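You operate a simulated robot arm through the tools that you are given. There is no shell and no other tool. Be economical: measure what you need, move in short steps, check, and stop when the job is done.

You run a simulated robot arm. Do the job below in one go: nothing can be reset, and whatever is moved stays where it is left.

## Task
Fetch the blue cleaning pad and set it on the steel flange. Take the six bar test gauge and leave it on the brass flange. Put the red air bottle on the yellow tray. Take the filter card and put it on the red tag on the top of the workbench. Take the clean cartridge from the fitting-up table and leave it on the top of the valve stand. Stack the seal kit that says "pump" from the fitting-up table on top of the seal kit that says "valve". Close the bottom bench drawer. Shut the top bench drawer. Put one of the white oil pads from the top of the workbench on the green tray. Put the parts box that says "seals" from the top of the long table on the shelf under the fitting-up table. Fetch the white air bottle and stand it on the top of the workbench. Pull the middle bench drawer open. Do these in any order. Set down upright: red air bottle, clean cartridge, white air bottle.

It is judged by the outcome, as a careful person would: the job done as asked, and still so three seconds after it is handed in. It fails if anything else is knocked over, pushed out of place, dropped, spilled or broken. A push-on lid holds only when it is set on centred and level and pressed home; a screw cap is set on level and turned clockwise until tight.

## Robot
A 6-joint arm with a fingered hand on a trunk, on a base that drives. Base frame: it is fixed to the floor where the robot stands at the start and does not move with it; the origin is under the middle of the robot, x ahead of it, y to its left, z up; the surface under the hand at the start is at about z = 800. Lengths are in mm, angles in rad, forces in N, time in s.
With the tool pointing down near the work surface it reaches from about 300 to 740 mm from the robot's upright axis, wherever it stands. Its first joint turns from -2.897 to 2.897 rad. Places, roughly: blue cleaning pad (6x8x5 cm) [500, -100, 800]; bottom bench drawer [-3000, 1500, 300]; brass flange (10x10x2 cm) [-3200, 2800, 300]; clean cartridge [-3000, 750, 1000]; filter card [-1500, 750, 1000]; green tray (11x9x3 cm) [-3400, 1700, 900]; middle bench drawer [-3200, 1500, 600]; parts box [-1750, 1000, 1000]; red air bottle [-1250, 500, 1000]; red tag [-3500, 2500, 1000]; seal kit [-3250, 750, 1000]; shelf under the fitting-up table [-3200, 800, 400]; six bar test gauge [500, 750, 1000]; steel flange (12x12x2 cm) [-3200, 1800, 900]; top bench drawer [-3000, 1500, 800]; top of the valve stand (29x13 cm) [40, 1500, 800]; top of the workbench [-3300, 2100, 900]; white air bottle [-1750, 500, 1000]; white oil pad (4x7x11 cm) [-3400, 1900, 1000]; yellow tray (18x14x3 cm) [-3500, -300, 900]. Payload 4 kg.
Tool frame: the origin (TCP) lies between the finger pads and is the grasp point; the fingertips stand 26 mm ahead of it; z points along the fingers, y is the line along which they close. The gripper opens to 148 mm. The gripper's body begins 73 mm behind the TCP. The gripper is a hand of 3 fingers: y runs from the thumb to the fingers, the wrist lies at [0, 0, -239] in the tool frame, and closing takes about 1.5 s.
Orientation is that of the tool frame in the base frame, as a unit quaternion [x, y, z, w]. With the fingers straight down and closing along the base's y, the tool's x points along the base's -x, its y along +y and its z along -z.

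## Interface
- The arm moves only by the tool arm_command. Its argument "rows" is a list of rows, each a list of 2 entries, a list of its own where there are three numbers: the shift along the base's x, y, z in units of 50 mm (1.0 is 50 mm), then the turn, a rotation vector about the base's x, y, z in units of 6 degrees (1.0 is 6 degrees). In form: [[[dx, dy, dz], [wx, wy, wz]], ...]. A call has 1 to 10 rows; each row shifts and turns the commanded pose from where the row before left it. "hand" is the closure in counts, from 0 (fully open) to 255 (shut), set as the call begins (left out, the last holds). A call with a number of a shift or a turn outside -1 to 1 is refused whole. A row lasts 0.2 s, in which the tool goes at most 50 mm and 0.15 rad; a call with a longer step from one row to the next is refused whole, and so is a gripper value outside its range. A pose out of reach is approached as far as the arm can. The call stops where the force on the tool passes 40 N (or 10 N more than at its start, if that is more) or the arm is blocked; 0.2 s more then pass. The fingers move at their own pace (about 153 mm/s each) and stop on an object; they squeeze with about 29 N. The grip force told is the motor's: it shows also when the fingers shut on nothing. Time passes only in rows, and 0.2 s behind the last, so rows that do not move let the fingers close. It gives the time, the measured TCP pose, the force on the tool (base axes), the opening and the grip force at its end, in the units of the frame above (readings bear some noise), with the torque about the TCP (base axes, N m) and any sound that the robot's microphone picked up.
- Cameras (640 x 400 px; columns grow to the right, rows downward): "scene" is now at [16.2, 186.3, 1419.3]; the picture's right is [0.33, -0.94, 0.00], its down [-0.66, -0.23, -0.72] and it looks along [0.68, 0.24, -0.70] (base axes); focal length 274 px, centre (320, 200). "wrist" rides on the gripper at [68, -39, -90] in the tool frame; the picture's right is [0.50, 0.87, 0.00], its down [-0.66, 0.38, -0.65] and it looks along [-0.57, 0.33, 0.76] (tool axes); focal length 222 px, centre (320, 200). There is no depth. A picture from a camera that has moved, and an enlarged one, comes with that camera's place and axes in the base frame and with its lens.
- get_image(camera): a new picture of that camera. The clock stands still meanwhile.
- move_column(by): slides the trunk up (or, below 0, down) by that many mm; the arm and the scene camera ride with it, the base frame stays. It gives what a move gives, with no picture.
- drive_base(legs): drives the robot by 1 to 6 legs, each [ahead, left, turn to the left] in mm, mm and rad, along the robot's own axes; the way and the turn of a leg run together, so that a leg with both is an arc; at most 1500 mm and 3.142 rad a leg. The arm and the cameras ride along, it lands a little off, and it stops where it bumps. It gives what a move gives.
- finger_targets(finger1, finger2, thumb_bend): sets how far each is bent, from 0 (flat) to 100 (curled in); at 30 the hand is open as for a grip, at 70 the pads meet at the TCP. One left out holds its place. A second passes; each finger stops where it meets its share of the squeeze, and holds until it gets a number again. A gripper value or a shape takes the hand back. It gives what a move gives, with no picture; readings hold the bend of each and the force on the fingers (four entries, about 0 where the hand has none), thumb and palm.
- preshape(shape): the hand has 3 fingers and takes this shape, open, in about a second: jaw (thumb against the fingers, like two jaws); tri (thumb and two fingers); tip (a fingertip pinch); poke (one finger out to press); point (the index stretched); flat (the hand flat); cup (the hand cupped); fist (a fist). The gripper value then closes the fingers along that shape, each until it touches; the sizes above hold for jaw. It gives what a move gives, with no picture.
- turn_head(pan, tilt): turns the head with the scene camera to pan (to the left, within 2.705 rad either way) and tilt (down, from -0.506 to 1.204), counted from straight ahead of the robot. It gives what a move gives.
- close_up(camera, box): a new picture of the part [left, top, right, bottom] of that camera's present view, enlarged. The clock stands still meanwhile.
- job_done(): hands the job in; it is judged then, once.

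Go step by step. Nothing tells you exact positions but the pictures and the camera data: compare them with the known pose of the tool, close in by small moves and look again before you grip or let go. The budget is 535 turns and 318 pictures, counting those below and the enlarged ones. Unless the task says otherwise, let go and move clear before handing in.

The tools are called as name(argument=value, ...) on one line, values as JSON. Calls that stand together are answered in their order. arm_command: Moves the arm, as the interface text tells. Its arguments: {"type":"object","properties":{"rows":{"type":"array","items":{"type":"array"}},"hand":{"type":"number"}},"required":["rows"]} The other tools are called the same way: move_column (by) slides the trunk up or down; preshape (shape) gives the hand a shape; finger_targets (finger1, finger2, thumb_bend) moves the fingers one by one; drive_base (legs) drives the base; turn_head (pan, tilt) turns the head that bears the scene camera; get_image (camera) takes a picture; close_up (camera, box) takes an enlarged picture of a part of a camera's view; job_done () hands the job in.

At the start:

```text
time_s: 0.0
eef_pos: [494.2, 113.5, 1126.2]
tool_rot: [0.001, 1.0, 0.0, 0.0]
force: [0.0, 0.2, -0.6]
moment: [-0.03, 0.01, -0.03]
grip_width: 147.9
grip_force: 0.1
shape: jaw
bend: [30.0, 30.0, 30.0]
finger forces: [0.0, 0.0, 0.0, 0.1, 0.0, 0.1]
trunk travel left (down, up): [-375.0, 215.0]
robot x, y, heading: [-3.6, 0.0, -0.001]
head pan, tilt: [0.335, 0.773]
```

scene: 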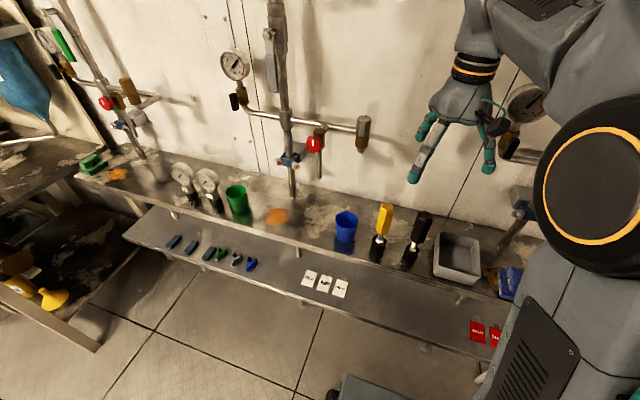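
wrist: 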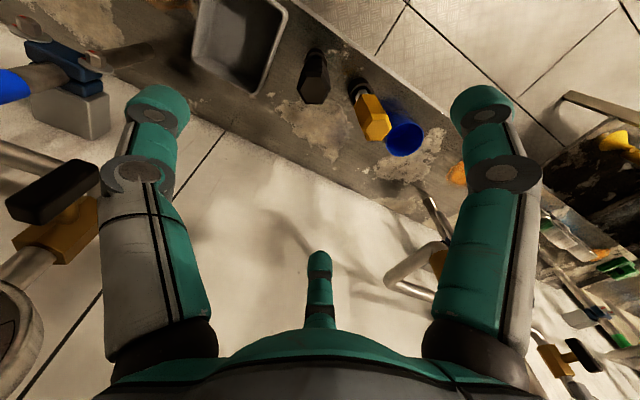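

I see the near bench with two gauges, cups, and a blue item at the right; I'll look around from here before moving.

turn_head(pan=-0.2, tilt=0.8)

get_image(camera="scene")

turn_head(pan=1.0, tilt=0.6)

get_image(camera="scene")

turn_head(pan=2.0, tilt=0.4)

get_image(camera="scene")

turn_head(pan=2.7, tilt=0.3)

get_image(camera="scene")

```text
time_s: 1.0
eef_pos: [494.1, 113.4, 1125.3]
tool_rot: [0.0, 1.0, 0.0, 0.0]
force: [0.4, 0.1, -0.5]
moment: [0.01, 0.04, 0.0]
grip_width: 147.9
grip_force: 0.0
shape: jaw
bend: [30.0, 30.0, 30.0]
finger forces: [0.0, 0.0, 0.0, 0.1, 0.1, 0.0]
trunk travel left (down, up): [-375.0, 215.0]
robot x, y, heading: [4.2, 1.6, 0.003]
head pan, tilt: [-0.201, 0.799]
```

```text
315 pictures are left
camera scene: at [18.0, 143.3, 1417.2], right [-0.2, -0.98, 0.0], down [-0.7, 0.14, -0.7], along [0.68, -0.14, -0.72], focal length 274 px, centre (320, 200)
```

scene: 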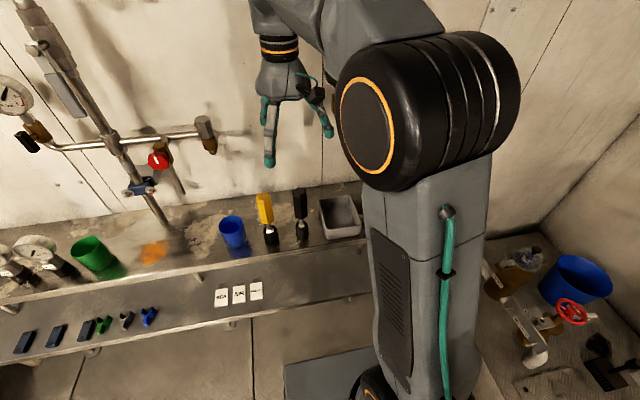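

```text
time_s: 2.4
eef_pos: [493.7, 113.4, 1125.4]
tool_rot: [0.0, 1.0, 0.001, 0.0]
force: [0.0, 0.2, 0.2]
moment: [-0.05, -0.01, 0.0]
grip_width: 147.9
grip_force: 0.0
shape: jaw
bend: [30.0, 30.0, 30.0]
finger forces: [0.0, 0.0, 0.1, 0.0, 0.1, 0.1]
trunk travel left (down, up): [-375.0, 215.0]
robot x, y, heading: [-0.9, -1.8, 0.003]
head pan, tilt: [1.0, 0.6]
```

```text
314 pictures are left
camera scene: at [-13.3, 233.6, 1434.1], right [0.84, -0.54, 0.0], down [-0.31, -0.48, -0.82], along [0.45, 0.69, -0.57], focal length 274 px, centre (320, 200)
```

scene: 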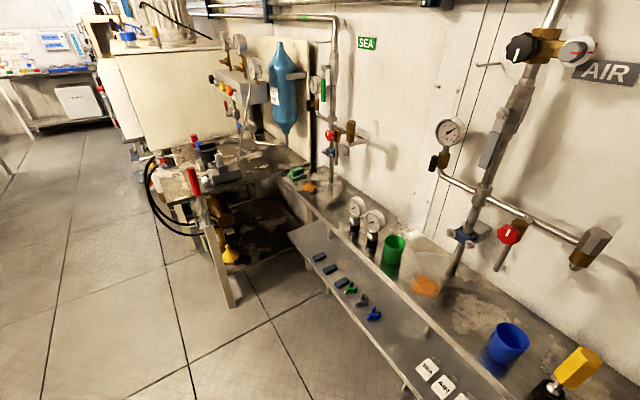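

```text
time_s: 3.6
eef_pos: [492.7, 114.8, 1126.1]
tool_rot: [-0.001, 1.0, 0.001, 0.0]
force: [0.2, 0.0, -0.8]
moment: [0.0, -0.02, 0.02]
grip_width: 148.0
grip_force: 0.2
shape: jaw
bend: [30.0, 30.0, 30.0]
finger forces: [0.0, 0.1, 0.0, 0.0, 0.0, 0.0]
trunk travel left (down, up): [-375.0, 215.0]
robot x, y, heading: [-1.5, 1.5, 0.0]
head pan, tilt: [2.0, 0.4]
```

```text
313 pictures are left
camera scene: at [-99.6, 243.5, 1452.3], right [0.91, 0.42, 0.0], down [0.16, -0.35, -0.92], along [-0.38, 0.84, -0.39], focal length 274 px, centre (320, 200)
```

scene: 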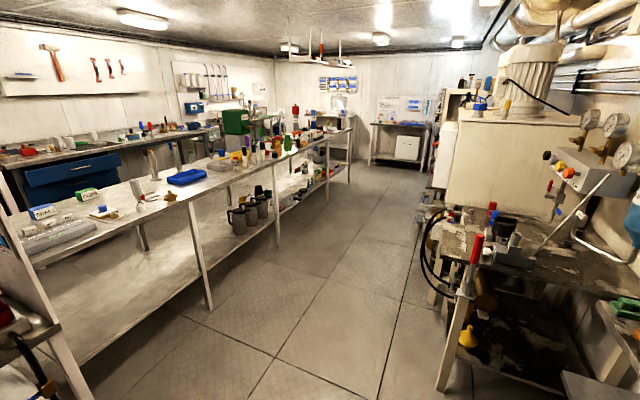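

```text
time_s: 4.7
eef_pos: [493.2, 112.8, 1126.4]
tool_rot: [0.0, 1.0, 0.0, 0.0]
force: [0.3, 0.1, 0.5]
moment: [0.01, 0.01, -0.01]
grip_width: 148.0
grip_force: 0.2
shape: jaw
bend: [30.0, 30.0, 30.0]
finger forces: [0.0, 0.0, 0.0, 0.0, 0.1, 0.0]
trunk travel left (down, up): [-375.0, 215.0]
robot x, y, heading: [-2.4, 1.9, 0.001]
head pan, tilt: [2.7, 0.3]
```

```text
312 pictures are left
camera scene: at [-145.5, 199.2, 1461.6], right [0.43, 0.9, 0.0], down [0.27, -0.13, -0.96], along [-0.86, 0.41, -0.3], focal length 274 px, centre (320, 200)
```

scene: 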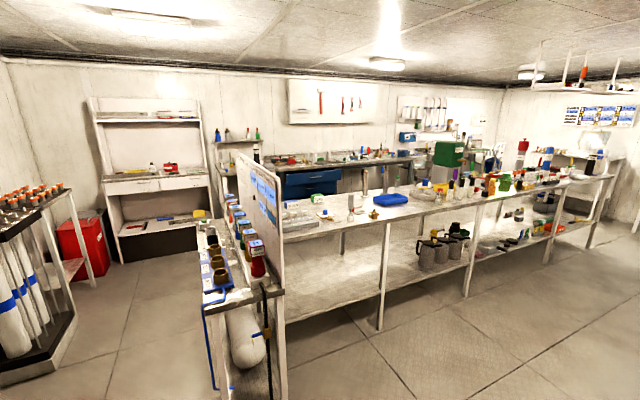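

turn_head(pan=0.9, tilt=0.6)

close_up(camera="scene", box=[280, 160, 480, 285])

turn_head(pan=-0.1, tilt=1.0)

get_image(camera="scene")

```text
time_s: 6.5
eef_pos: [493.3, 113.5, 1124.5]
tool_rot: [0.0, 1.0, 0.0, -0.001]
force: [-0.6, -0.2, -0.5]
moment: [-0.01, 0.01, 0.02]
grip_width: 147.9
grip_force: 0.0
shape: jaw
bend: [30.0, 30.0, 30.0]
finger forces: [0.0, 0.1, 0.1, 0.0, 0.0, 0.0]
trunk travel left (down, up): [-375.0, 215.0]
robot x, y, heading: [1.0, 0.2, -0.001]
head pan, tilt: [0.901, 0.6]
```

```text
3.20 times, centred on (380, 222) of scene
camera zoom: at [-6.2, 228.6, 1434.1], right [0.78, -0.62, 0.0], down [-0.35, -0.44, -0.83], along [0.51, 0.65, -0.56], focal length 877 px, centre (128, 128)
```

zoom: 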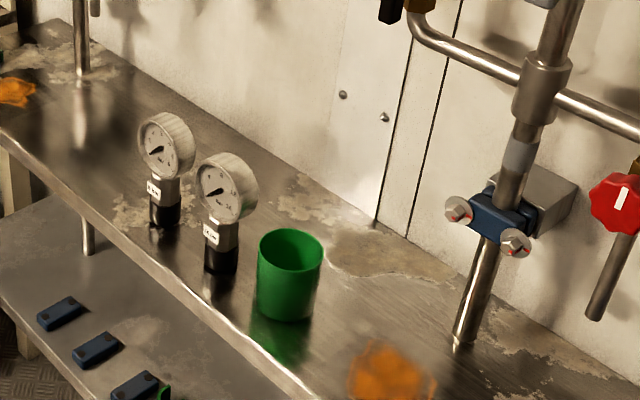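

```text
time_s: 7.8
eef_pos: [493.5, 112.8, 1124.9]
tool_rot: [0.0, 1.0, 0.0, 0.0]
force: [0.5, -0.2, -1.1]
moment: [0.01, 0.0, -0.01]
grip_width: 147.9
grip_force: 0.0
shape: jaw
bend: [30.0, 30.0, 30.0]
finger forces: [0.0, 0.0, 0.0, 0.1, 0.0, 0.0]
trunk travel left (down, up): [-375.0, 215.0]
robot x, y, heading: [-0.5, 0.8, 0.002]
head pan, tilt: [-0.099, 1.0]
```

```text
310 pictures are left
camera scene: at [8.3, 152.4, 1402.1], right [-0.1, -1.0, 0.0], down [-0.84, 0.08, -0.54], along [0.54, -0.05, -0.84], focal length 274 px, centre (320, 200)
```

scene: 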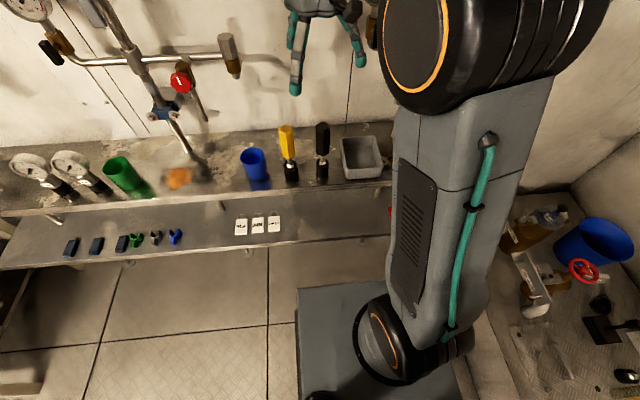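

The blue pad is hidden behind the arm in this view, at about [460, -110]. I move the hand over it at the present height and look.

arm_command(rows=[[[-0.6, -0.5, 0], [0, 0, 0]], [[0, -1, 0], [0, 0, 0]], [[0, -1, 0], [0, 0, 0]], [[0, -1, 0], [0, 0, 0]]])

get_image(camera="wrist")

get_image(camera="scene")

```text
time_s: 8.8
eef_pos: [466.5, -60.4, 1123.5]
tool_rot: [-0.002, 1.0, 0.0, 0.0]
force: [0.7, -0.2, -0.3]
moment: [-0.03, 0.02, 0.0]
grip_width: 147.6
grip_force: 0.1
shape: jaw
bend: [30.0, 30.0, 30.0]
finger forces: [0.0, 0.0, 0.0, 0.0, 0.0, 0.0]
trunk travel left (down, up): [-375.0, 215.0]
robot x, y, heading: [1.2, -1.3, 0.001]
head pan, tilt: [-0.099, 1.0]
```

```text
309 pictures are left
camera wrist: at [398.0, -98.8, 1213.7], right [-0.5, 0.87, 0.0], down [0.65, 0.38, 0.65], along [0.57, 0.33, -0.76], focal length 222 px, centre (320, 200)
```

wrist: 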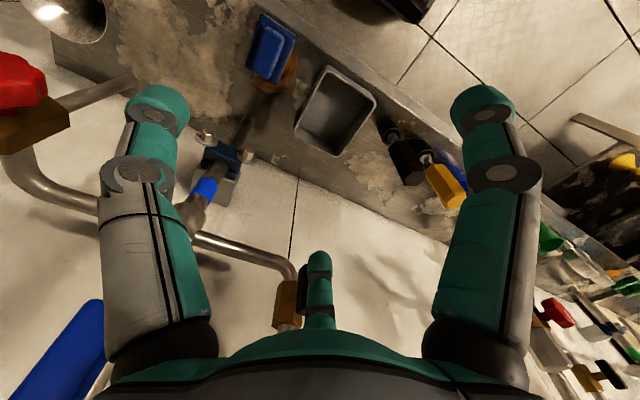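

```text
308 pictures are left
camera scene: at [8.3, 152.5, 1402.1], right [-0.1, -1.0, 0.0], down [-0.84, 0.08, -0.54], along [0.54, -0.05, -0.84], focal length 274 px, centre (320, 200)
```

scene: 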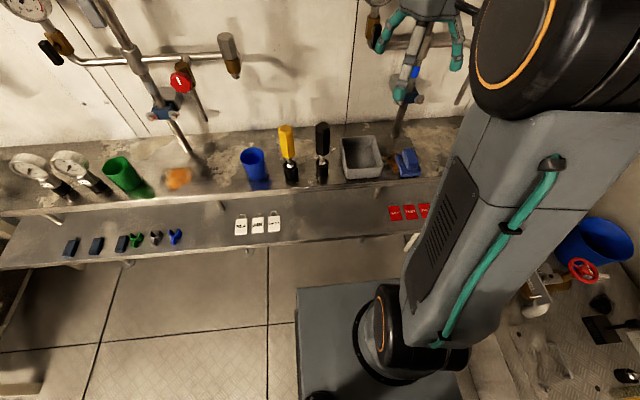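

The pad is about [477, -135], long side along x, with the grey tray's edge near y = -51. I narrow the hand, move over it and descend part way.

arm_command(rows=[[[0.22, -1, 0], [0, 0, 0]], [[0, -0.5, 0], [0, 0, 0]], [[0, 0, -1], [0, 0, 0]], [[0, 0, -1], [0, 0, 0]], [[0, 0, -1], [0, 0, 0]]], hand=80)

get_image(camera="wrist")

```text
refused: row 1 steps farther than a row can; nothing moved
```

```text
307 pictures are left
camera wrist: at [398.0, -98.8, 1213.7], right [-0.5, 0.87, 0.0], down [0.65, 0.38, 0.65], along [0.57, 0.33, -0.76], focal length 222 px, centre (320, 200)
```

wrist: 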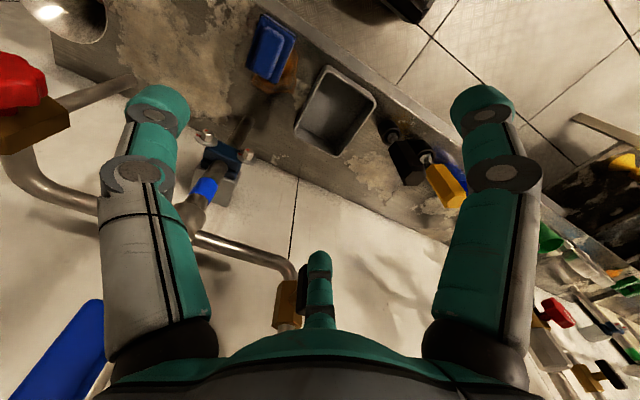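

The first step was too long, so I split it.

arm_command(rows=[[[0.11, -0.75, 0], [0, 0, 0]], [[0.11, -0.75, 0], [0, 0, 0]], [[0, 0, -1], [0, 0, 0]], [[0, 0, -1], [0, 0, 0]], [[0, 0, -1], [0, 0, 0]], [[0, 0, -0.6], [0, 0, 0]]], hand=80)

get_image(camera="wrist")

```text
time_s: 10.2
eef_pos: [473.4, -133.1, 945.3]
tool_rot: [0.0, 1.0, 0.001, 0.0]
force: [-0.1, -0.3, -0.2]
moment: [0.04, 0.02, 0.05]
grip_width: 101.7
grip_force: 0.1
shape: jaw
bend: [28.0, 28.0, 73.0]
finger forces: [0.0, 0.1, 0.1, 0.0, 0.0, 0.0]
trunk travel left (down, up): [-375.0, 215.0]
robot x, y, heading: [-1.6, -0.6, 0.002]
head pan, tilt: [-0.099, 1.0]
```

```text
306 pictures are left
camera wrist: at [406.9, -174.3, 1033.8], right [-0.5, 0.87, 0.0], down [0.66, 0.38, 0.65], along [0.57, 0.33, -0.76], focal length 222 px, centre (320, 200)
```

wrist: 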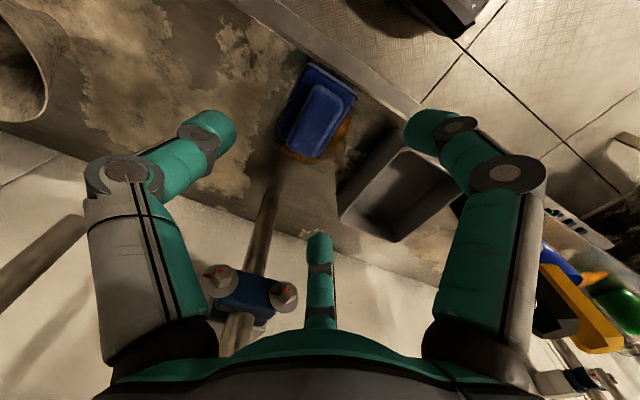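

Pad centre comes out near [474, -139]. I go down around it and close.

arm_command(rows=[[[0, -0.12, -0.8], [0, 0, 0]], [[0, 0, -0.8], [0, 0, 0]], [[0, 0, -0.6], [0, 0, 0]], [[0, 0, 0], [0, 0, 0]]])

arm_command(rows=[[[0, 0, 0], [0, 0, 0]], [[0, 0, 0], [0, 0, 0]], [[0, 0, 0], [0, 0, 0]], [[0, 0, 0], [0, 0, 0]], [[0, 0, 0], [0, 0, 0]], [[0, 0, 0], [0, 0, 0]]], hand=255)

get_image(camera="wrist")

```text
time_s: 11.2
eef_pos: [475.5, -143.4, 834.9]
tool_rot: [0.0, 1.0, 0.0, 0.0]
force: [0.4, 0.9, -0.5]
moment: [-0.01, 0.01, 0.03]
grip_width: 101.8
grip_force: 0.0
shape: jaw
bend: [28.0, 28.0, 73.0]
finger forces: [0.0, 0.0, 0.0, 0.0, 0.0, 0.0]
trunk travel left (down, up): [-375.0, 215.0]
robot x, y, heading: [-2.4, -1.2, 0.002]
head pan, tilt: [-0.099, 1.0]
```

```text
time_s: 12.6
eef_pos: [475.8, -143.2, 834.5]
tool_rot: [0.0, 1.0, -0.001, 0.0]
force: [0.0, 0.3, -0.5]
moment: [0.03, 0.0, 0.03]
grip_width: 61.6
grip_force: 29.1
shape: jaw
bend: [34.0, 35.0, 70.0]
finger forces: [22.9, 23.1, 0.0, 0.1, 25.9, 0.1]
trunk travel left (down, up): [-375.0, 215.0]
robot x, y, heading: [0.4, 1.4, 0.002]
head pan, tilt: [-0.099, 1.0]
```

```text
305 pictures are left
camera wrist: at [407.6, -182.1, 925.0], right [-0.5, 0.87, 0.0], down [0.66, 0.38, 0.65], along [0.57, 0.33, -0.76], focal length 222 px, centre (320, 200)
```

wrist: 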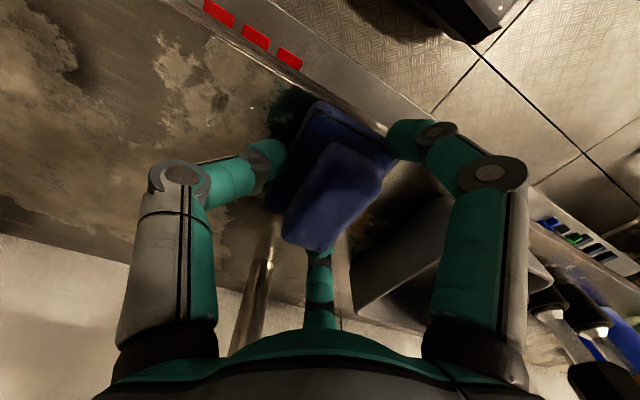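

The pad is held (61.6 mm). I lift it straight up, draw the arm in, and back away from the bench.

arm_command(rows=[[[0, 0, 1], [0, 0, 0]], [[0, 0, 1], [0, 0, 0]], [[0, 0, 1], [0, 0, 0]], [[0, 0, 1], [0, 0, 0]], [[0, 0, 1], [0, 0, 0]], [[-0.8, 0.4, 0], [0, 0, 0]], [[-0.8, 0.4, 0], [0, 0, 0]], [[-0.5, 0.5, 0], [0, 0, 0]]])

drive_base(legs=[[-500, 0, 0], [0, 0, 3.1]])

turn_head(pan=0.0, tilt=0.35)

get_image(camera="scene")

```text
time_s: 14.4
eef_pos: [368.1, -77.6, 1086.1]
tool_rot: [0.0, 1.0, 0.0, 0.0]
force: [-0.2, -0.5, 0.5]
moment: [-0.03, 0.02, 0.0]
grip_width: 60.7
grip_force: 29.0
shape: jaw
bend: [34.0, 35.0, 70.0]
finger forces: [23.0, 23.1, 0.1, 0.0, 25.2, 0.0]
trunk travel left (down, up): [-375.0, 215.0]
robot x, y, heading: [0.5, 2.3, -0.002]
head pan, tilt: [-0.099, 1.0]
```

```text
time_s: 24.6
eef_pos: [-865.1, 87.2, 1086.6]
tool_rot: [1.0, -0.012, 0.0, 0.0]
force: [-0.4, -1.1, -0.5]
moment: [0.01, -0.02, -0.01]
grip_width: 60.5
grip_force: 28.9
shape: jaw
bend: [35.0, 35.0, 70.0]
finger forces: [22.6, 23.1, 0.0, 0.0, 25.3, 0.0]
trunk travel left (down, up): [-375.0, 215.0]
robot x, y, heading: [-502.5, -1.0, 3.112]
head pan, tilt: [-0.099, 1.0]
```

```text
time_s: 25.6
eef_pos: [-865.4, 85.2, 1086.0]
tool_rot: [1.0, -0.013, 0.0, 0.0]
force: [0.7, 0.3, -0.5]
moment: [-0.01, 0.05, -0.04]
grip_width: 60.3
grip_force: 29.2
shape: jaw
bend: [35.0, 35.0, 70.0]
finger forces: [22.5, 23.1, 0.1, 0.1, 25.3, 0.0]
trunk travel left (down, up): [-375.0, 215.0]
robot x, y, heading: [-501.5, -2.3, 3.114]
head pan, tilt: [0.0, 0.351]
```

```text
304 pictures are left
camera scene: at [-538.3, -163.4, 1456.8], right [0.03, 1.0, 0.0], down [0.34, -0.01, -0.94], along [-0.94, 0.03, -0.34], focal length 274 px, centre (320, 200)
```

scene: 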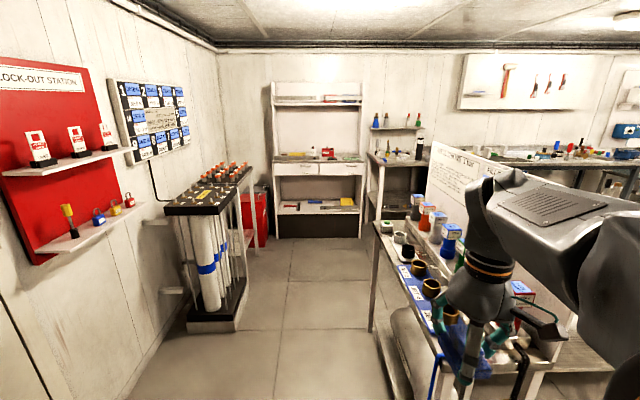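

The corridor between the gas rack (y < -680) and the bottle rack (y > 220) is clear. I drive along y ≈ -230 to x ≈ -2400 and look.

drive_base(legs=[[0, 250, 0], [1500, -30, 0], [400, 0, 0]])

turn_head(pan=-0.5, tilt=0.4)

get_image(camera="scene")

turn_head(pan=-1.3, tilt=0.4)

get_image(camera="scene")

```text
refused: leg 2 is longer than a leg can be; nothing moved
```

```text
time_s: 26.6
eef_pos: [-866.0, 87.5, 1086.9]
tool_rot: [1.0, -0.013, 0.0, 0.0]
force: [-0.4, -0.6, 0.7]
moment: [0.01, 0.01, 0.0]
grip_width: 60.6
grip_force: 29.0
shape: jaw
bend: [35.0, 35.0, 70.0]
finger forces: [22.5, 23.1, 0.0, 0.1, 25.2, 0.0]
trunk travel left (down, up): [-375.0, 215.0]
robot x, y, heading: [-497.2, 0.1, 3.112]
head pan, tilt: [-0.499, 0.4]
```

```text
303 pictures are left
camera scene: at [-525.4, -119.4, 1452.3], right [0.5, 0.87, 0.0], down [0.34, -0.2, -0.92], along [-0.8, 0.46, -0.39], focal length 274 px, centre (320, 200)
```

scene: 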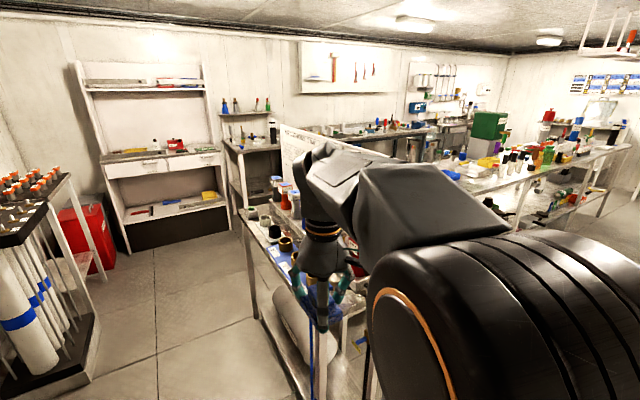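

```text
time_s: 27.7
eef_pos: [-865.6, 88.3, 1086.5]
tool_rot: [1.0, -0.013, 0.0, 0.0]
force: [0.5, 0.5, -0.1]
moment: [-0.03, -0.01, 0.04]
grip_width: 60.1
grip_force: 29.2
shape: jaw
bend: [35.0, 35.0, 70.0]
finger forces: [22.5, 23.1, 0.0, 0.0, 25.2, 0.1]
trunk travel left (down, up): [-375.0, 215.0]
robot x, y, heading: [-499.3, -6.5, 3.117]
head pan, tilt: [-1.3, 0.4]
```

```text
302 pictures are left
camera scene: at [-467.7, -76.0, 1452.3], right [0.97, 0.24, 0.0], down [0.09, -0.38, -0.92], along [-0.22, 0.89, -0.39], focal length 274 px, centre (320, 200)
```

scene: 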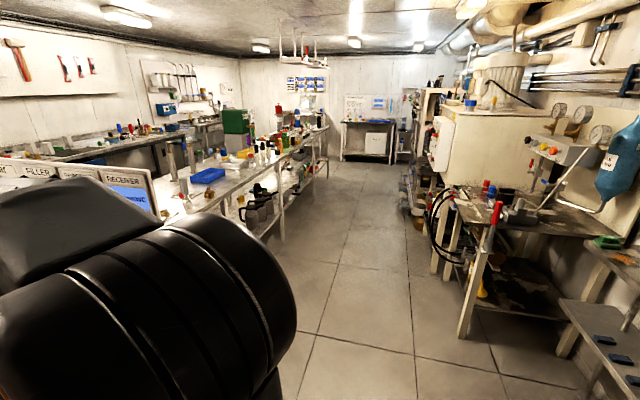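

Each leg must stay within 1500 mm overall; I redo the drive.

drive_base(legs=[[0, 250, 0], [1450, -30, 0], [420, 0, 0]])

turn_head(pan=-0.5, tilt=0.5)

get_image(camera="scene")

turn_head(pan=-1.3, tilt=0.5)

get_image(camera="scene")

```text
time_s: 38.6
eef_pos: [-2761.3, -83.0, 1085.9]
tool_rot: [1.0, -0.009, 0.001, 0.0]
force: [0.3, -0.6, 0.2]
moment: [0.02, -0.01, -0.01]
grip_width: 60.6
grip_force: 28.8
shape: jaw
bend: [35.0, 35.0, 70.0]
finger forces: [22.7, 23.3, 0.0, 0.0, 25.1, 0.1]
trunk travel left (down, up): [-375.0, 215.0]
robot x, y, heading: [-2399.2, -167.1, 3.126]
head pan, tilt: [-1.3, 0.4]
```

```text
time_s: 39.7
eef_pos: [-2762.0, -82.3, 1085.9]
tool_rot: [1.0, -0.009, -0.001, 0.0]
force: [-0.1, -0.1, -0.5]
moment: [0.0, -0.02, -0.01]
grip_width: 60.1
grip_force: 29.1
shape: jaw
bend: [35.0, 35.0, 70.0]
finger forces: [22.7, 23.2, 0.0, 0.0, 25.1, 0.0]
trunk travel left (down, up): [-375.0, 215.0]
robot x, y, heading: [-2398.8, -168.6, 3.127]
head pan, tilt: [-0.499, 0.499]
```

```text
301 pictures are left
camera scene: at [-2418.5, -287.2, 1443.2], right [0.5, 0.87, 0.0], down [0.42, -0.24, -0.88], along [-0.76, 0.43, -0.48], focal length 274 px, centre (320, 200)
```

scene: 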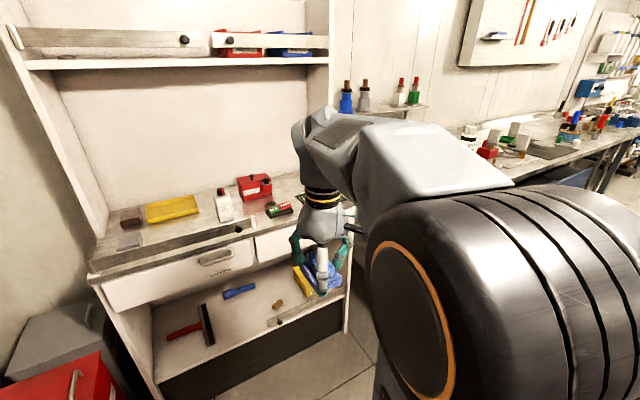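

```text
time_s: 40.8
eef_pos: [-2762.0, -83.2, 1088.2]
tool_rot: [1.0, -0.009, 0.001, 0.001]
force: [-0.2, -1.0, -0.6]
moment: [-0.03, -0.01, 0.02]
grip_width: 60.5
grip_force: 29.0
shape: jaw
bend: [35.0, 35.0, 70.0]
finger forces: [22.8, 23.2, 0.0, 0.0, 25.2, 0.0]
trunk travel left (down, up): [-375.0, 215.0]
robot x, y, heading: [-2395.9, -164.5, 3.123]
head pan, tilt: [-1.3, 0.499]
```

```text
300 pictures are left
camera scene: at [-2362.2, -244.2, 1443.2], right [0.97, 0.25, 0.0], down [0.12, -0.46, -0.88], along [-0.22, 0.85, -0.48], focal length 274 px, centre (320, 200)
```

scene: 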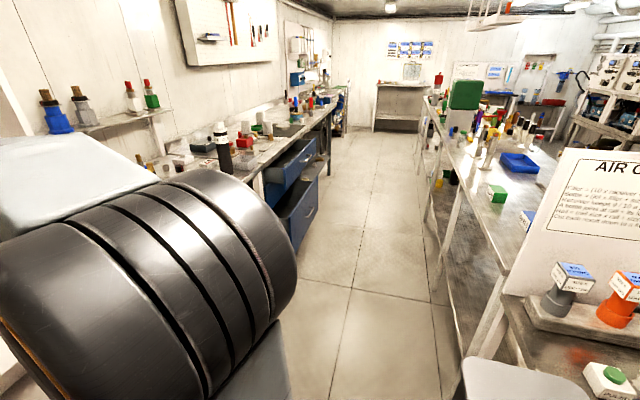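

The aisle between the workbench and the long table is about 900 mm wide. I move sideways along it in two steps, facing the workbench.

drive_base(legs=[[70, 0, 0.015], [0, -1000, 0]])

turn_head(pan=-0.6, tilt=0.7)

get_image(camera="scene")

turn_head(pan=0.3, tilt=0.8)

get_image(camera="scene")

turn_head(pan=-1.6, tilt=0.7)

get_image(camera="scene")

```text
time_s: 46.7
eef_pos: [-2820.3, 927.9, 1086.9]
tool_rot: [1.0, -0.01, 0.0, 0.0]
force: [1.2, -0.3, -0.2]
moment: [0.01, 0.01, 0.01]
grip_width: 60.4
grip_force: 29.3
shape: jaw
bend: [35.0, 35.0, 70.0]
finger forces: [22.7, 23.2, 0.1, 0.0, 25.1, 0.0]
trunk travel left (down, up): [-375.0, 215.0]
robot x, y, heading: [-2457.9, 835.4, 3.12]
head pan, tilt: [-1.3, 0.499]
```

```text
time_s: 47.8
eef_pos: [-2820.2, 928.1, 1086.6]
tool_rot: [1.0, -0.01, -0.001, 0.0]
force: [-0.8, -0.6, -0.1]
moment: [0.02, 0.03, 0.01]
grip_width: 60.0
grip_force: 29.1
shape: jaw
bend: [35.0, 35.0, 70.0]
finger forces: [22.8, 23.3, 0.1, 0.0, 25.1, 0.0]
trunk travel left (down, up): [-375.0, 215.0]
robot x, y, heading: [-2453.8, 843.6, 3.118]
head pan, tilt: [-0.6, 0.7]
```

```text
299 pictures are left
camera scene: at [-2467.8, 727.0, 1425.5], right [0.58, 0.81, 0.0], down [0.52, -0.38, -0.77], along [-0.62, 0.45, -0.64], focal length 274 px, centre (320, 200)
```

scene: 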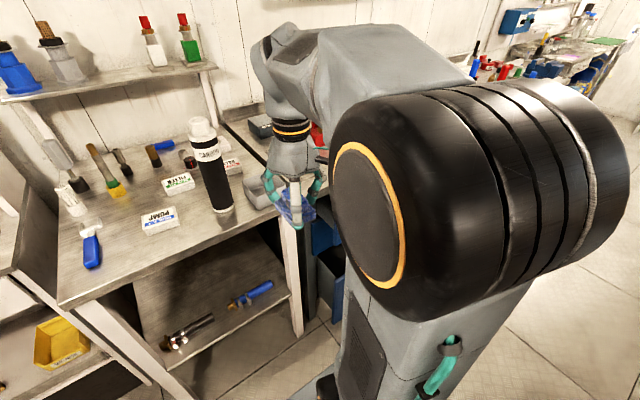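

```text
time_s: 49.0
eef_pos: [-2821.7, 927.6, 1086.5]
tool_rot: [1.0, -0.011, 0.0, -0.001]
force: [0.3, -0.7, -0.8]
moment: [-0.03, -0.01, -0.01]
grip_width: 60.2
grip_force: 28.7
shape: jaw
bend: [35.0, 35.0, 70.0]
finger forces: [22.7, 23.2, 0.0, 0.0, 25.1, 0.1]
trunk travel left (down, up): [-375.0, 215.0]
robot x, y, heading: [-2459.2, 838.6, 3.122]
head pan, tilt: [0.3, 0.799]
```

```text
298 pictures are left
camera scene: at [-2476.4, 655.4, 1417.2], right [-0.27, 0.96, 0.0], down [0.69, 0.2, -0.7], along [-0.67, -0.19, -0.72], focal length 274 px, centre (320, 200)
```

scene: 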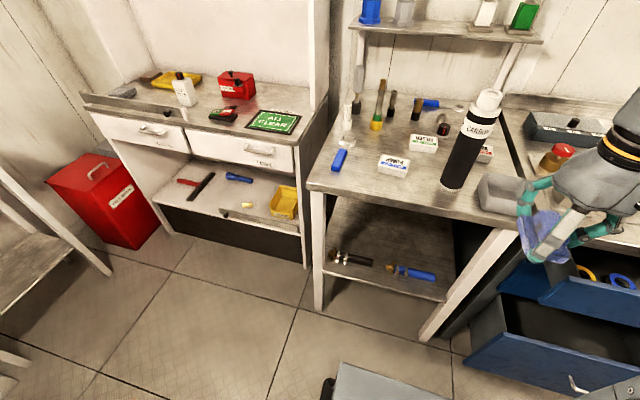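

```text
time_s: 50.8
eef_pos: [-2820.6, 927.9, 1087.5]
tool_rot: [1.0, -0.01, 0.0, 0.0]
force: [0.4, 0.3, -1.1]
moment: [-0.03, 0.01, -0.01]
grip_width: 60.2
grip_force: 28.6
shape: jaw
bend: [35.0, 35.0, 70.0]
finger forces: [22.7, 23.2, 0.0, 0.1, 25.1, 0.0]
trunk travel left (down, up): [-375.0, 215.0]
robot x, y, heading: [-2453.0, 841.6, 3.124]
head pan, tilt: [-1.6, 0.7]
```

```text
297 pictures are left
camera scene: at [-2394.5, 762.3, 1425.5], right [1.0, -0.05, 0.0], down [-0.03, -0.64, -0.76], along [0.04, 0.76, -0.64], focal length 274 px, centre (320, 200)
```

scene: 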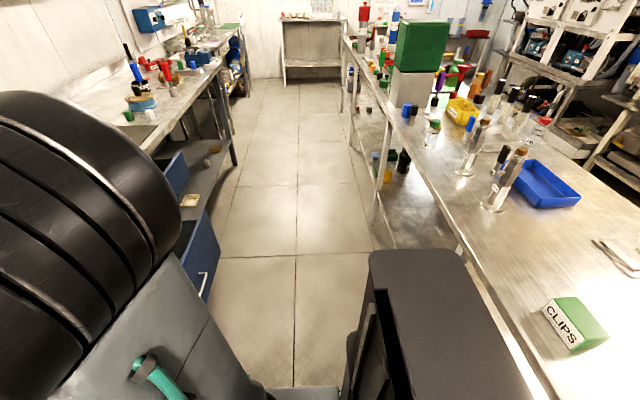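

I can see the fitting-up table (kits, cartridge) and the open drawers ahead. I continue sideways to y ≈ 2000, abreast of the steel flange.

drive_base(legs=[[0, -1120, 0]])

turn_head(pan=0.1, tilt=0.7)

get_image(camera="scene")

turn_head(pan=-0.8, tilt=0.6)

get_image(camera="scene")

get_image(camera="wrist")

```text
time_s: 56.7
eef_pos: [-2792.7, 2077.0, 1087.1]
tool_rot: [1.0, -0.012, 0.0, 0.0]
force: [0.2, 0.6, -0.9]
moment: [0.03, 0.03, 0.03]
grip_width: 60.3
grip_force: 29.2
shape: jaw
bend: [35.0, 35.0, 70.0]
finger forces: [22.8, 23.2, 0.0, 0.1, 25.1, 0.0]
trunk travel left (down, up): [-375.0, 215.0]
robot x, y, heading: [-2429.2, 1988.8, 3.119]
head pan, tilt: [-1.6, 0.7]
```

```text
time_s: 58.4
eef_pos: [-2791.6, 2076.3, 1086.3]
tool_rot: [1.0, -0.013, 0.001, 0.0]
force: [0.2, 0.1, -0.7]
moment: [0.0, -0.04, -0.01]
grip_width: 60.2
grip_force: 29.0
shape: jaw
bend: [35.0, 35.0, 70.0]
finger forces: [22.8, 23.2, 0.1, 0.0, 25.1, 0.0]
trunk travel left (down, up): [-375.0, 215.0]
robot x, y, heading: [-2428.4, 1990.0, 3.113]
head pan, tilt: [0.099, 0.7]
```

```text
296 pictures are left
camera scene: at [-2456.8, 1817.6, 1425.5], right [-0.07, 1.0, 0.0], down [0.64, 0.05, -0.76], along [-0.76, -0.06, -0.64], focal length 274 px, centre (320, 200)
```

scene: 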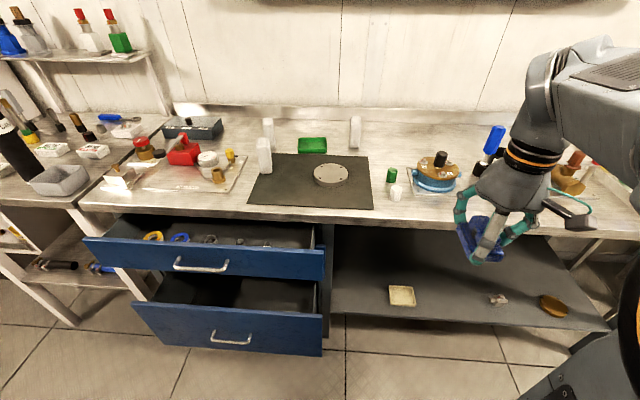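

```text
time_s: 59.6
eef_pos: [-2792.8, 2076.7, 1086.2]
tool_rot: [1.0, -0.013, 0.0, -0.001]
force: [-0.1, 0.4, -0.8]
moment: [0.02, 0.01, -0.03]
grip_width: 60.1
grip_force: 28.4
shape: jaw
bend: [35.0, 35.0, 70.0]
finger forces: [22.6, 23.3, 0.1, 0.1, 25.2, 0.0]
trunk travel left (down, up): [-375.0, 215.0]
robot x, y, heading: [-2427.9, 1984.9, 3.115]
head pan, tilt: [-0.799, 0.6]
```

```text
295 pictures are left
camera scene: at [-2432.1, 1888.7, 1434.1], right [0.73, 0.68, 0.0], down [0.38, -0.41, -0.83], along [-0.56, 0.61, -0.56], focal length 274 px, centre (320, 200)
```

scene: 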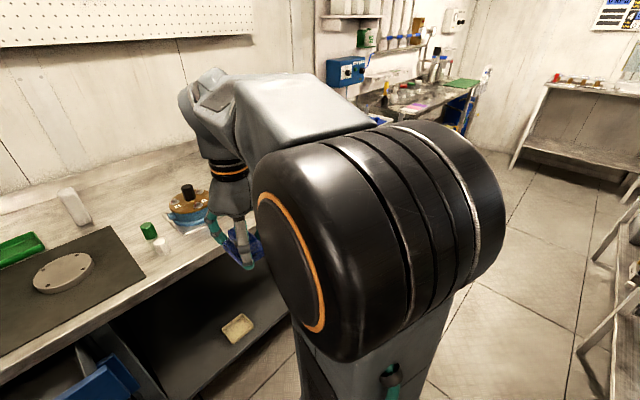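

```text
294 pictures are left
camera wrist: at [-2724.1, 2113.2, 1176.1], right [0.48, -0.88, 0.0], down [-0.66, -0.36, 0.65], along [-0.57, -0.31, -0.76], focal length 222 px, centre (320, 200)
```

wrist: 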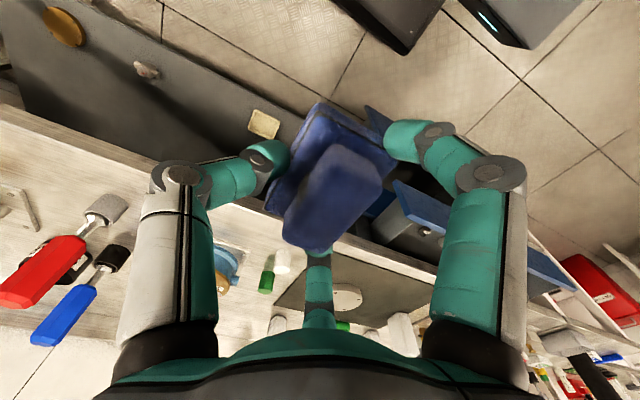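

The steel flange sits at about [-3185, 1792]; the oil pads and green tray are behind it. I drive closer, keeping right of the open drawers.

drive_base(legs=[[0, -110, 0.02], [150, 0, 0]])

turn_head(pan=0.5, tilt=0.7)

get_image(camera="scene")

```text
time_s: 61.8
eef_pos: [-2944.1, 2182.6, 1087.9]
tool_rot: [1.0, -0.004, 0.0, 0.001]
force: [-0.5, -0.7, 0.0]
moment: [-0.02, -0.02, -0.01]
grip_width: 60.3
grip_force: 28.8
shape: jaw
bend: [35.0, 35.0, 70.0]
finger forces: [22.7, 23.2, 0.1, 0.0, 25.1, 0.1]
trunk travel left (down, up): [-375.0, 215.0]
robot x, y, heading: [-2577.1, 2097.8, 3.133]
head pan, tilt: [-0.799, 0.6]
```

```text
time_s: 63.2
eef_pos: [-2943.5, 2183.5, 1087.9]
tool_rot: [1.0, -0.005, 0.0, 0.0]
force: [-0.6, -0.1, -1.0]
moment: [0.05, -0.02, -0.02]
grip_width: 60.1
grip_force: 29.0
shape: jaw
bend: [35.0, 35.0, 70.0]
finger forces: [22.7, 23.2, 0.0, 0.0, 25.1, 0.1]
trunk travel left (down, up): [-375.0, 215.0]
robot x, y, heading: [-2574.4, 2100.3, 3.137]
head pan, tilt: [0.499, 0.7]
```

```text
293 pictures are left
camera scene: at [-2593.5, 1897.5, 1425.5], right [-0.47, 0.88, 0.0], down [0.57, 0.3, -0.76], along [-0.68, -0.36, -0.64], focal length 274 px, centre (320, 200)
```

scene: 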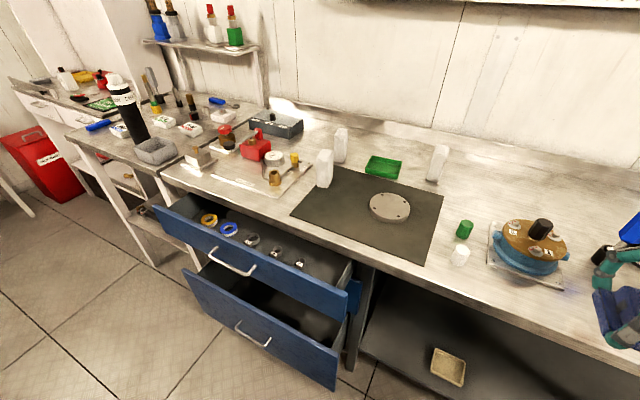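

arm_command(rows=[[[-0.55, -0.8, 0], [0, 0, 0]], [[-0.55, -0.8, 0], [0, 0, 0]], [[-0.55, -0.8, 0], [0, 0, 0]], [[-0.55, -0.8, 0], [0, 0, 0]], [[-0.55, -0.8, 0], [0, 0, 0]], [[-0.55, -0.8, 0], [0, 0, 0]], [[-0.55, -0.8, 0], [0, 0, 0]], [[-0.55, -0.8, 0], [0, 0, 0]]])

get_image(camera="wrist")

get_image(camera="scene")

```text
time_s: 65.0
eef_pos: [-3164.1, 1862.9, 1086.6]
tool_rot: [1.0, -0.006, 0.001, 0.0]
force: [0.7, 1.1, -0.8]
moment: [-0.02, 0.03, 0.01]
grip_width: 59.9
grip_force: 29.3
shape: jaw
bend: [35.0, 35.0, 70.0]
finger forces: [22.6, 23.2, 0.0, 0.0, 24.9, 0.1]
trunk travel left (down, up): [-375.0, 215.0]
robot x, y, heading: [-2578.1, 2100.3, 3.133]
head pan, tilt: [0.499, 0.7]
```

```text
292 pictures are left
camera wrist: at [-3096.4, 1899.6, 1176.4], right [0.49, -0.87, 0.0], down [-0.66, -0.37, 0.65], along [-0.57, -0.32, -0.76], focal length 222 px, centre (320, 200)
```

wrist: 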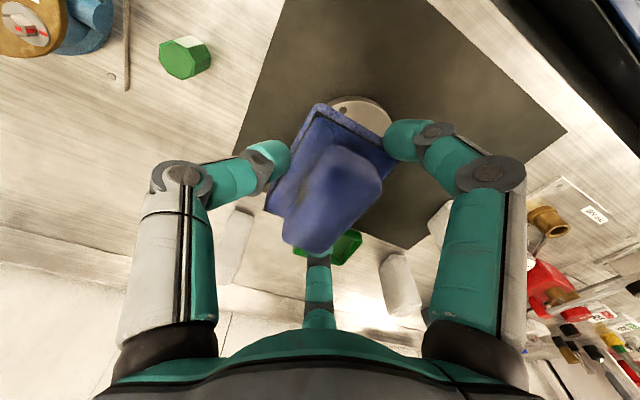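

```text
291 pictures are left
camera scene: at [-2593.8, 1897.5, 1425.5], right [-0.47, 0.88, 0.0], down [0.57, 0.3, -0.76], along [-0.68, -0.36, -0.64], focal length 274 px, centre (320, 200)
```

scene: 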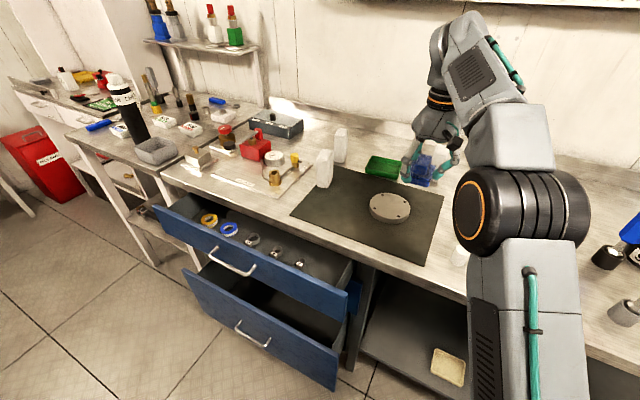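

arm_command(rows=[[[-0.2, -0.7, 0], [0, 0, 0]], [[-0.2, -0.62, 0], [0, 0, 0]], [[0, 0, -1], [0, 0, 0]], [[0, 0, -0.9], [0, 0, 0]]])

get_image(camera="wrist")

close_up(camera="scene", box=[300, 100, 500, 225])

```text
time_s: 66.0
eef_pos: [-3171.7, 1837.8, 992.2]
tool_rot: [1.0, -0.005, 0.001, 0.001]
force: [-1.2, 0.1, -0.4]
moment: [-0.02, 0.02, 0.0]
grip_width: 59.5
grip_force: 29.2
shape: jaw
bend: [35.0, 35.0, 70.0]
finger forces: [22.7, 23.4, 0.0, 0.1, 24.4, 0.0]
out of reach, approached as far as the arm can: row 1, 2
trunk travel left (down, up): [-375.0, 215.0]
robot x, y, heading: [-2576.9, 2100.9, 3.134]
head pan, tilt: [0.499, 0.7]
```

```text
290 pictures are left
camera wrist: at [-3103.6, 1876.5, 1081.1], right [0.49, -0.87, 0.0], down [-0.66, -0.37, 0.65], along [-0.57, -0.32, -0.76], focal length 222 px, centre (320, 200)
```

wrist: 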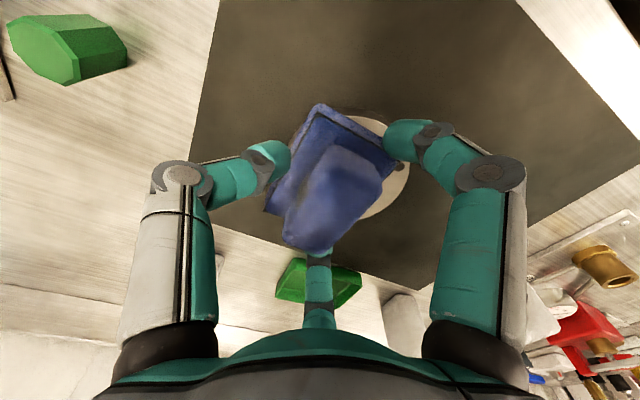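

```text
3.20 times, centred on (400, 162) of scene
camera zoom: at [-2593.4, 1897.5, 1425.5], right [-0.47, 0.88, 0.0], down [0.57, 0.3, -0.77], along [-0.68, -0.36, -0.64], focal length 877 px, centre (64, 320)
```

zoom: 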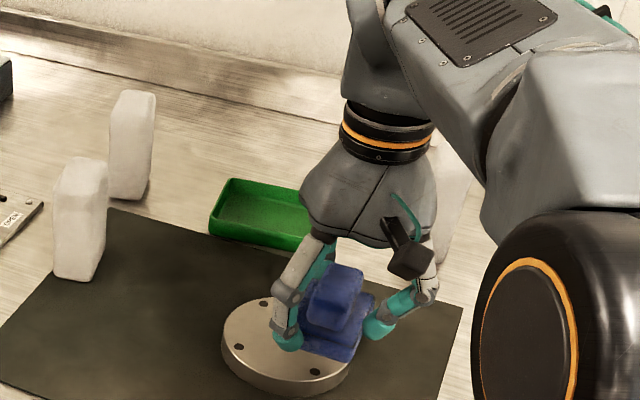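

arm_command(rows=[[[-0.2, -0.5, -0.1], [0, 0, 0]], [[0, -0.3, 0], [0, 0, 0]], [[0, 0, 0], [0, 0, 0]]])

get_image(camera="wrist")

close_up(camera="scene", box=[320, 140, 480, 240])

```text
time_s: 66.8
eef_pos: [-3181.5, 1797.0, 988.1]
tool_rot: [1.0, -0.004, 0.001, -0.001]
force: [0.1, 0.1, -0.6]
moment: [-0.01, 0.01, 0.0]
grip_width: 59.3
grip_force: 29.4
shape: jaw
bend: [35.0, 35.0, 70.0]
finger forces: [22.6, 23.3, 0.0, 0.0, 24.4, 0.0]
trunk travel left (down, up): [-375.0, 215.0]
robot x, y, heading: [-2577.0, 2100.9, 3.133]
head pan, tilt: [0.499, 0.7]
```

```text
288 pictures are left
camera wrist: at [-3113.8, 1835.7, 1076.7], right [0.49, -0.87, 0.0], down [-0.66, -0.37, 0.65], along [-0.57, -0.32, -0.76], focal length 222 px, centre (320, 200)
```

wrist: 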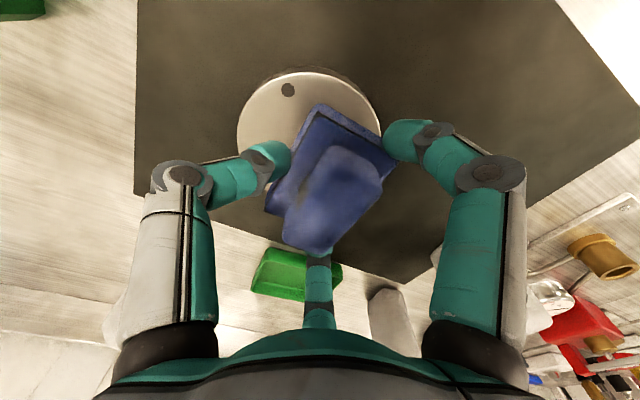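

```text
4.00 times, centred on (400, 190) of scene
camera zoom: at [-2593.6, 1897.2, 1425.4], right [-0.47, 0.88, 0.0], down [0.57, 0.3, -0.76], along [-0.67, -0.36, -0.64], focal length 1096 px, centre (0, 240)
```

zoom: 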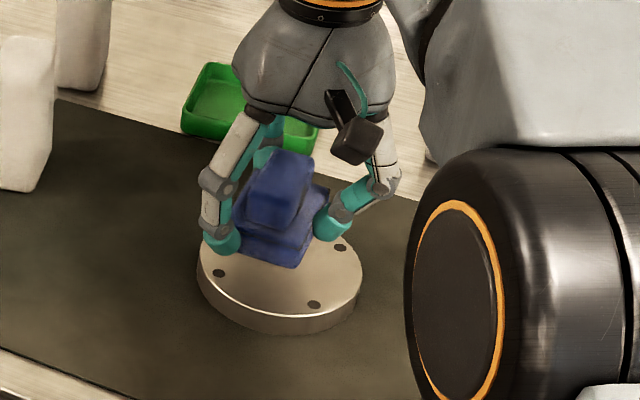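

arm_command(rows=[[[0, 0.12, -0.4], [0, 0, 0]], [[0, 0, -0.1], [0, 0, 0]], [[0, 0, -0.1], [0, 0, 0]], [[0, 0, -0.06], [0, 0, 0]], [[0, 0, -0.06], [0, 0, 0]]])

close_up(camera="scene", box=[320, 140, 480, 240])

```text
time_s: 68.0
eef_pos: [-3180.5, 1805.6, 954.8]
tool_rot: [1.0, -0.005, -0.002, 0.001]
force: [-2.8, -0.5, 18.4]
moment: [-0.21, 0.01, -0.01]
grip_width: 59.5
grip_force: 28.9
shape: jaw
bend: [35.0, 35.0, 69.0]
finger forces: [24.5, 25.5, 0.0, 0.0, 26.9, 0.0]
trunk travel left (down, up): [-375.0, 215.0]
robot x, y, heading: [-2576.3, 2104.2, 3.133]
head pan, tilt: [0.499, 0.7]
```

```text
4.00 times, centred on (400, 190) of scene
camera zoom: at [-2592.5, 1898.0, 1426.0], right [-0.47, 0.88, 0.0], down [0.57, 0.3, -0.77], along [-0.68, -0.36, -0.64], focal length 1096 px, centre (0, 240)
```

zoom: 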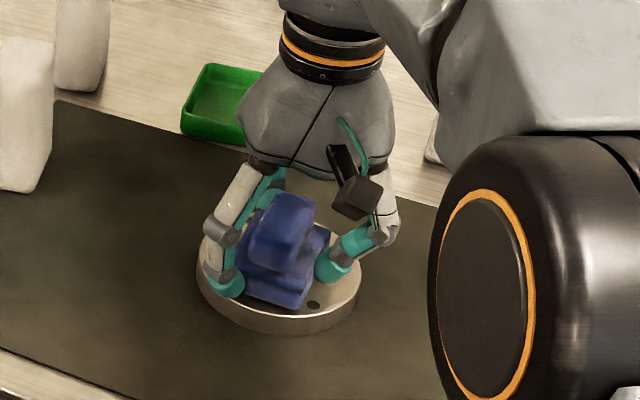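

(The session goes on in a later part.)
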